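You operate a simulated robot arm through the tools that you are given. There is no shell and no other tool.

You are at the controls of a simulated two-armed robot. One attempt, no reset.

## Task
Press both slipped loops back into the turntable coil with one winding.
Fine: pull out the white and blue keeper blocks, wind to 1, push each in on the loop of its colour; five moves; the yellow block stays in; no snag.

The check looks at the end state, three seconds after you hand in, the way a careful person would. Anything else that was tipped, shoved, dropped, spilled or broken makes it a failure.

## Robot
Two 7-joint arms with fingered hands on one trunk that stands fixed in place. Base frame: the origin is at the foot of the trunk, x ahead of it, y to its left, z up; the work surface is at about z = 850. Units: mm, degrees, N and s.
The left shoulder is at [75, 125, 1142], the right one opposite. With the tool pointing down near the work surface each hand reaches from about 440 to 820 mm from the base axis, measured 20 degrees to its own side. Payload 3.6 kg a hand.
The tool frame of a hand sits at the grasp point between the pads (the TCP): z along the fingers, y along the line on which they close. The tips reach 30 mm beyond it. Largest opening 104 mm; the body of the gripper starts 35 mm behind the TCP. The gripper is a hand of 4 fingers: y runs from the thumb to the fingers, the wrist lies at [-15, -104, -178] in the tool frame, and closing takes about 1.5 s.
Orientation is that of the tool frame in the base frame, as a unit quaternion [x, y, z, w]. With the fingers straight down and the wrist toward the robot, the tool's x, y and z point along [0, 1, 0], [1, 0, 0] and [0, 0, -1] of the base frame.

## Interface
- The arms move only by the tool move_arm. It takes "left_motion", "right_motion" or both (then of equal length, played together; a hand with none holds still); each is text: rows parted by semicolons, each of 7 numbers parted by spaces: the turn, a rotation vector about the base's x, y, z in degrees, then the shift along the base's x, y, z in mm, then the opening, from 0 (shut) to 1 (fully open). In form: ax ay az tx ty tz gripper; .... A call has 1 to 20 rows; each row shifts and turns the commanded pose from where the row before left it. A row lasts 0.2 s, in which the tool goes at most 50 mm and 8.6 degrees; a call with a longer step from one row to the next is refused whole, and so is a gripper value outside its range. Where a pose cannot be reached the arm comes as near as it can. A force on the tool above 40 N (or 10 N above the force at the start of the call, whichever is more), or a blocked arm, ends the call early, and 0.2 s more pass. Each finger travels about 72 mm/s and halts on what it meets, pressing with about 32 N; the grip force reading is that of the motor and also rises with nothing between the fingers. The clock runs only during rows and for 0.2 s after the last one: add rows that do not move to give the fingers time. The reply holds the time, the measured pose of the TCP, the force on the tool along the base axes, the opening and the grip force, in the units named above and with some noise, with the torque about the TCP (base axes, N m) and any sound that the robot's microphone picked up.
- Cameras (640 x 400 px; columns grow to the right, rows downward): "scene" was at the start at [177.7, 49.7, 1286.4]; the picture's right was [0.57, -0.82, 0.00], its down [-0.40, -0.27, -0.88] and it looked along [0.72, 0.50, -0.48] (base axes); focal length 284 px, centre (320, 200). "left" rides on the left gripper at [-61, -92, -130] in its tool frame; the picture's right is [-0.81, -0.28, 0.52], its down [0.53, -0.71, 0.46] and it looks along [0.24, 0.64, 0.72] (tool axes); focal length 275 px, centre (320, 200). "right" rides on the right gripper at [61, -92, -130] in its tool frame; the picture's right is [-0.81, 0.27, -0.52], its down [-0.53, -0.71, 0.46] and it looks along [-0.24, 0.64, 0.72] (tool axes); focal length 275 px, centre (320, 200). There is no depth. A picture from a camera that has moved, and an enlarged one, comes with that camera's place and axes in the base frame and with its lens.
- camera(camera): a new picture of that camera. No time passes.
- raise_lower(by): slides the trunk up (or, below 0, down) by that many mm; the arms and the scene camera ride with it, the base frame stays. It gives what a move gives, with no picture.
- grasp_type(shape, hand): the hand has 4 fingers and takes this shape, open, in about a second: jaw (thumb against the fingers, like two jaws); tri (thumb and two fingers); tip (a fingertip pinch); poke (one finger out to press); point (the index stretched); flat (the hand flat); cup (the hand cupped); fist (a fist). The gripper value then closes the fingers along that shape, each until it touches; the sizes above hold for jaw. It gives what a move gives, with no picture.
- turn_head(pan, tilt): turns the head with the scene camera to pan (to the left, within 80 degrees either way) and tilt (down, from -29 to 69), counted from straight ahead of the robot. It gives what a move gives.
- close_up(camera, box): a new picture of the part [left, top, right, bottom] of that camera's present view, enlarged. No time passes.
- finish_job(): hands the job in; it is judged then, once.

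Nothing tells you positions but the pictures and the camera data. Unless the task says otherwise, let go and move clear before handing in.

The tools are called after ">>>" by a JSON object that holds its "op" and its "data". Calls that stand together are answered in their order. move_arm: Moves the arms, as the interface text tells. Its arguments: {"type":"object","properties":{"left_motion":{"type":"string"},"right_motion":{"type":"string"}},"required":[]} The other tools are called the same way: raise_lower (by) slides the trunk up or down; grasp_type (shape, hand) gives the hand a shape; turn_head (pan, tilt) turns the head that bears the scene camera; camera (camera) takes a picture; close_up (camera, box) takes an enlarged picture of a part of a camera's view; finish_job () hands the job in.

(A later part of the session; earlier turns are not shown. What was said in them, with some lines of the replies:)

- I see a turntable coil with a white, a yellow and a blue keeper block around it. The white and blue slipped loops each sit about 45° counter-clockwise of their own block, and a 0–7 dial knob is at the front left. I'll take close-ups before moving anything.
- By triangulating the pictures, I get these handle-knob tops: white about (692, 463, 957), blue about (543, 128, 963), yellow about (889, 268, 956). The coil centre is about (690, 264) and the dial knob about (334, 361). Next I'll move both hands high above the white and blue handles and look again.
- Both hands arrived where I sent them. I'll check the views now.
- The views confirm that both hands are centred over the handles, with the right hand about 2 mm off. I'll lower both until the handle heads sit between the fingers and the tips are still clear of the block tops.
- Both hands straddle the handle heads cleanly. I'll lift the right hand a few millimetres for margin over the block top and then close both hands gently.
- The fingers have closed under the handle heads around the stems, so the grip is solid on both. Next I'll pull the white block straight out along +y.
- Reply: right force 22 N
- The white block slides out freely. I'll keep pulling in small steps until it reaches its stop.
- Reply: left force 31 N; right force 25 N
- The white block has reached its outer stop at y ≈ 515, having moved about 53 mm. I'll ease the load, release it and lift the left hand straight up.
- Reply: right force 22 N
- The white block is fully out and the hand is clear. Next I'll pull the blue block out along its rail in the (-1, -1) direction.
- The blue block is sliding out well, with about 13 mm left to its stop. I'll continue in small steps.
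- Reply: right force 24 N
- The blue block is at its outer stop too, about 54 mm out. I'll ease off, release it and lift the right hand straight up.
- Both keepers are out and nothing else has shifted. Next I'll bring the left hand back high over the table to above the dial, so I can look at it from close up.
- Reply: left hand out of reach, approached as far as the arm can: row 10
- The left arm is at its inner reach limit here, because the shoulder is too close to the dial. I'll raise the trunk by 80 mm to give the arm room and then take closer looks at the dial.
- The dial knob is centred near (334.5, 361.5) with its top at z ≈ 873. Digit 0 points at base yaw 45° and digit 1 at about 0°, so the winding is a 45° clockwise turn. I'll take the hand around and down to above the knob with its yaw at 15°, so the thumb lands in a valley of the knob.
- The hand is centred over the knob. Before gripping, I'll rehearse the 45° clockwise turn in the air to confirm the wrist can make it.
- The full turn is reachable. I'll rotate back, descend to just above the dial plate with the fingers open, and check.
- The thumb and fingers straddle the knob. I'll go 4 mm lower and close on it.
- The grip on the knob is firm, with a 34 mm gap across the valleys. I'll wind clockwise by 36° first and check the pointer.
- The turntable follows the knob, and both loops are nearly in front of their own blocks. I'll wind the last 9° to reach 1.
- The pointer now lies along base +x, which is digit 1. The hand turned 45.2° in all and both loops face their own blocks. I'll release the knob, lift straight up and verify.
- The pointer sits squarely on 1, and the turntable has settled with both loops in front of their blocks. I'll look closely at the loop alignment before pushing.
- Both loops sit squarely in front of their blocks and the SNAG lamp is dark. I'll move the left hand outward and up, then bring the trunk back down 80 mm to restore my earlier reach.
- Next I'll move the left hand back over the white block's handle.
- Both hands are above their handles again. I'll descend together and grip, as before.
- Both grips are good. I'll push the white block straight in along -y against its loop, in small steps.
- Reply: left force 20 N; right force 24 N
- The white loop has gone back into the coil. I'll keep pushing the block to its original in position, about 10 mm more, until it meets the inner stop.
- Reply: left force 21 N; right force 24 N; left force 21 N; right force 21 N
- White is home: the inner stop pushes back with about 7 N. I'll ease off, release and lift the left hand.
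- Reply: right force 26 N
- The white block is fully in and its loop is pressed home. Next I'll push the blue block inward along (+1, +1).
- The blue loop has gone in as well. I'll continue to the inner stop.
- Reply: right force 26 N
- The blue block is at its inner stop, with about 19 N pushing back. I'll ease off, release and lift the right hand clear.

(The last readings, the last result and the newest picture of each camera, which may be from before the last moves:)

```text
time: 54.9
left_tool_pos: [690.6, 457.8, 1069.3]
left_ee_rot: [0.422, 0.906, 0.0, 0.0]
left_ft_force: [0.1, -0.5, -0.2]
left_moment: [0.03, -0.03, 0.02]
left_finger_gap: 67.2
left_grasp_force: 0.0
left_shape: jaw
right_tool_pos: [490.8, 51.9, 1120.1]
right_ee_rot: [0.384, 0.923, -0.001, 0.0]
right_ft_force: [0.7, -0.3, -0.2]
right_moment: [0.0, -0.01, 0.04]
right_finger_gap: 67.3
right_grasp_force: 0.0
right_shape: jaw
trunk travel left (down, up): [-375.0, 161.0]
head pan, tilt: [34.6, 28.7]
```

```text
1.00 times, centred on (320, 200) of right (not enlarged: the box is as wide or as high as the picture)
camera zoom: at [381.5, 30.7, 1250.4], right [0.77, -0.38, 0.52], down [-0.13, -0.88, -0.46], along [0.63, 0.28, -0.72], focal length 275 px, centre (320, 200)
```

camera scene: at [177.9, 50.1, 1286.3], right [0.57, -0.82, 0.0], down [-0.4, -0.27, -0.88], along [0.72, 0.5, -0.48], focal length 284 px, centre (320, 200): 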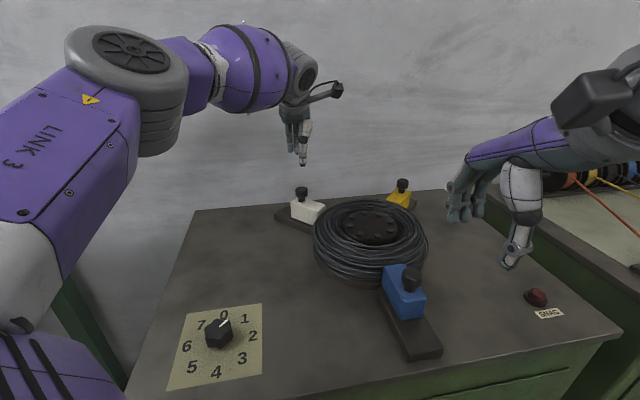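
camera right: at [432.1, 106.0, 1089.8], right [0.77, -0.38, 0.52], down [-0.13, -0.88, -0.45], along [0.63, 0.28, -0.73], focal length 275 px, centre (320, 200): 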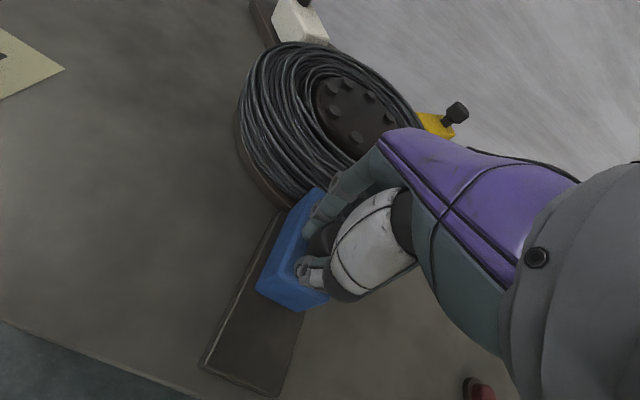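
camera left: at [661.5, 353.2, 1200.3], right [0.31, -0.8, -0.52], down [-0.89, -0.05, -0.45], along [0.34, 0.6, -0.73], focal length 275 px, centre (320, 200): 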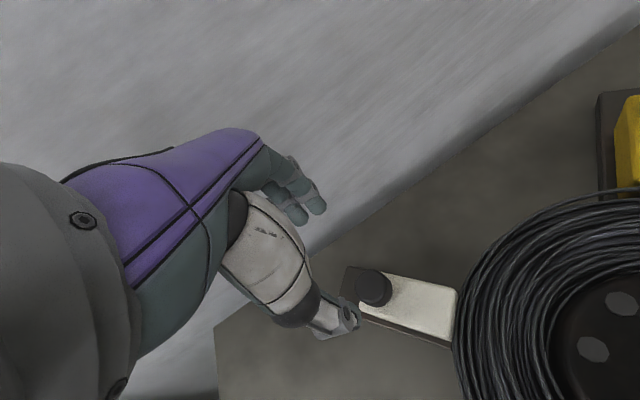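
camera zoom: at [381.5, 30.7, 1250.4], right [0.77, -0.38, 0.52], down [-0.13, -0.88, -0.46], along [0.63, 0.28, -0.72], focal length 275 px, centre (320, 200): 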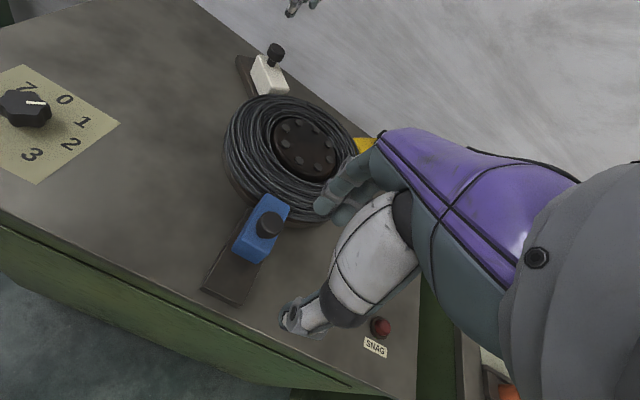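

Both blocks are in, both loops are gone into the coil, yellow is untouched and the dial points at 1. I'll retract the left hand too, then check the SNAG lamp and the whole scene one last time.

>>> {"op": "move_arm", "data": {"left_motion": "0 0 0 -10 0 20 0.65;0 0 0 -35 0 10 0.65;0 0 0 -35 0 0 0.65;0 0 0 -35 0 0 0.65;0 0 0 -35 0 0 0.65;0 0 0 0 0 0 0.65", "right_motion": "0 0 0 0 -20 0 0.65;0 0 0 0 -20 0 0.65;0 0 0 0 -20 0 0.65;0 0 0 0 0 0 0.65;0 0 0 0 0 0 0.65;0 0 0 0 0 0 0.65"}}

>>> {"op": "camera", "data": {"camera": "scene"}}

>>> {"op": "close_up", "data": {"camera": "scene", "box": [500, 270, 600, 340]}}

>>> {"op": "close_up", "data": {"camera": "scene", "box": [270, 160, 460, 330]}}

>>> {"op": "close_up", "data": {"camera": "left", "box": [300, 0, 640, 400]}}

```text
time: 56.3
left_tool_pos: [538.5, 457.9, 1098.8]
left_ee_rot: [0.422, 0.907, 0.001, 0.0]
left_ft_force: [-0.3, 0.7, -0.4]
left_moment: [-0.06, 0.02, -0.01]
left_finger_gap: 67.4
left_grasp_force: 0.0
left_shape: jaw
right_tool_pos: [491.8, -8.4, 1120.5]
right_ee_rot: [0.384, 0.923, 0.0, 0.001]
right_ft_force: [0.5, -0.1, 0.6]
right_moment: [0.0, 0.01, 0.03]
right_finger_gap: 67.4
right_grasp_force: 0.1
right_shape: jaw
trunk travel left (down, up): [-375.0, 161.0]
head pan, tilt: [34.6, 28.7]
```

```text
taken
camera scene: at [178.2, 49.7, 1286.3], right [0.57, -0.82, 0.0], down [-0.4, -0.27, -0.88], along [0.72, 0.5, -0.48], focal length 284 px, centre (320, 200)
```

scene: 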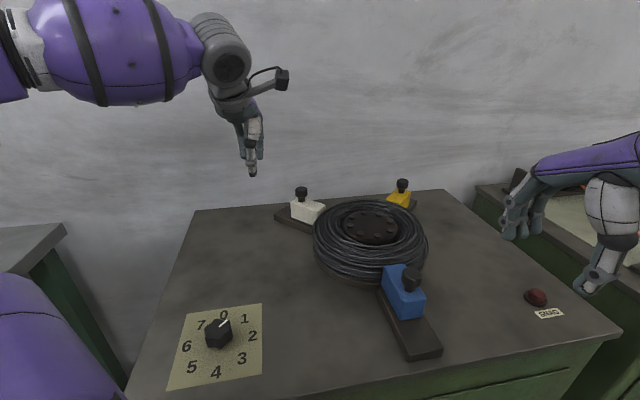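

```text
5.71 times, centred on (550, 305) of scene
camera zoom: at [178.2, 49.7, 1286.3], right [0.57, -0.82, 0.0], down [-0.4, -0.27, -0.88], along [0.72, 0.5, -0.48], focal length 1621 px, centre (-994, -400)
```

zoom: 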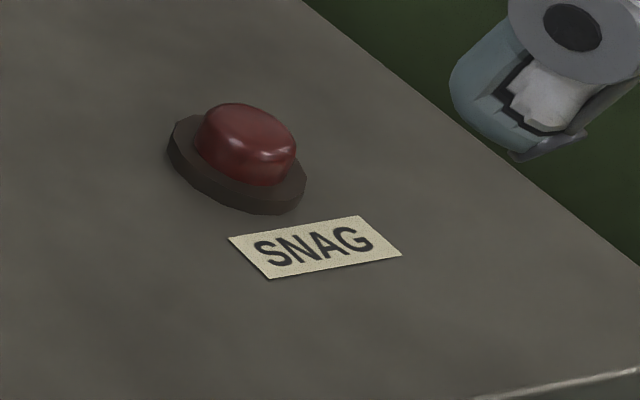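

```text
2.35 times, centred on (365, 245) of scene
camera zoom: at [178.2, 49.7, 1286.3], right [0.57, -0.82, 0.0], down [-0.4, -0.27, -0.88], along [0.72, 0.5, -0.48], focal length 668 px, centre (214, 94)
```

zoom: 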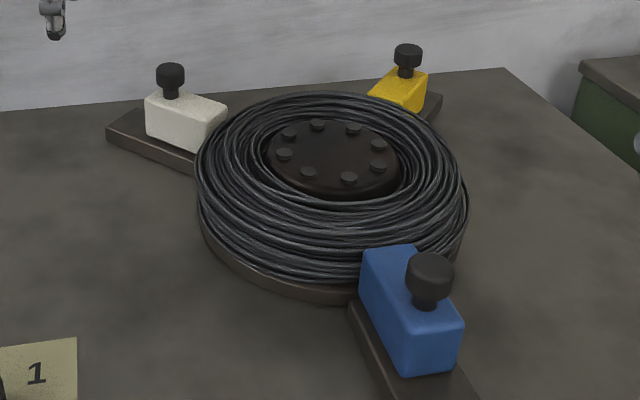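

```text
1.00 times, centred on (470, 200) of left (not enlarged: the box is as wide or as high as the picture)
camera zoom: at [509.6, 352.2, 1231.2], right [0.31, -0.8, -0.52], down [-0.89, -0.05, -0.46], along [0.34, 0.6, -0.72], focal length 275 px, centre (170, 200)
```

zoom: 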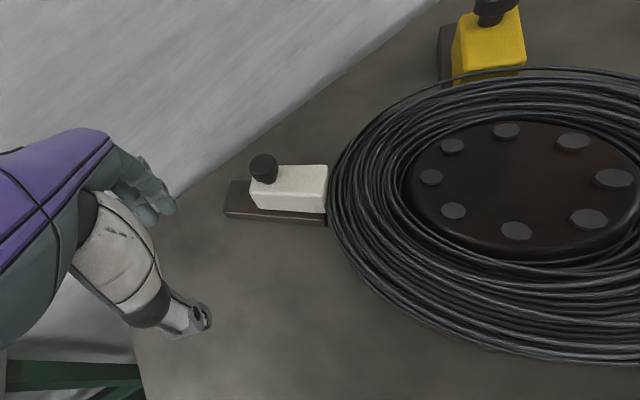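

The coil is tidy. White and blue are both pushed in with their loops pressed home, yellow never left its place, the dial reads 1, the SNAG lamp is dark, and both hands are open and clear. I'm handing in now.

>>> {"op": "finish_job", "data": {}}

```text
The job is handed in.
```

Both slipped loops are back in the coil after one winding, and I have handed the job in. I don't have the check's result.

- **Blocks:** the white and blue keeper blocks were each pulled out to their stops. After the winding I pushed each one back in on the loop of its own colour until it met its inner stop. I didn't touch the yellow block.
- **Dial:** I turned the knob once, 45° clockwise from 0 to 1. My pointer readings from the pictures put it within about 3° of 1.
- **Snag:** the SNAG lamp was dark in the last picture, and I saw no sign of a snag on the way.
- **Moves:** there were five in all: white out, blue out, one winding, white in, blue in.

I also raised the trunk by 80 mm so the left arm could reach the dial, then lowered it back. Nothing else on the table looked moved, and both hands were open and clear when I handed in.
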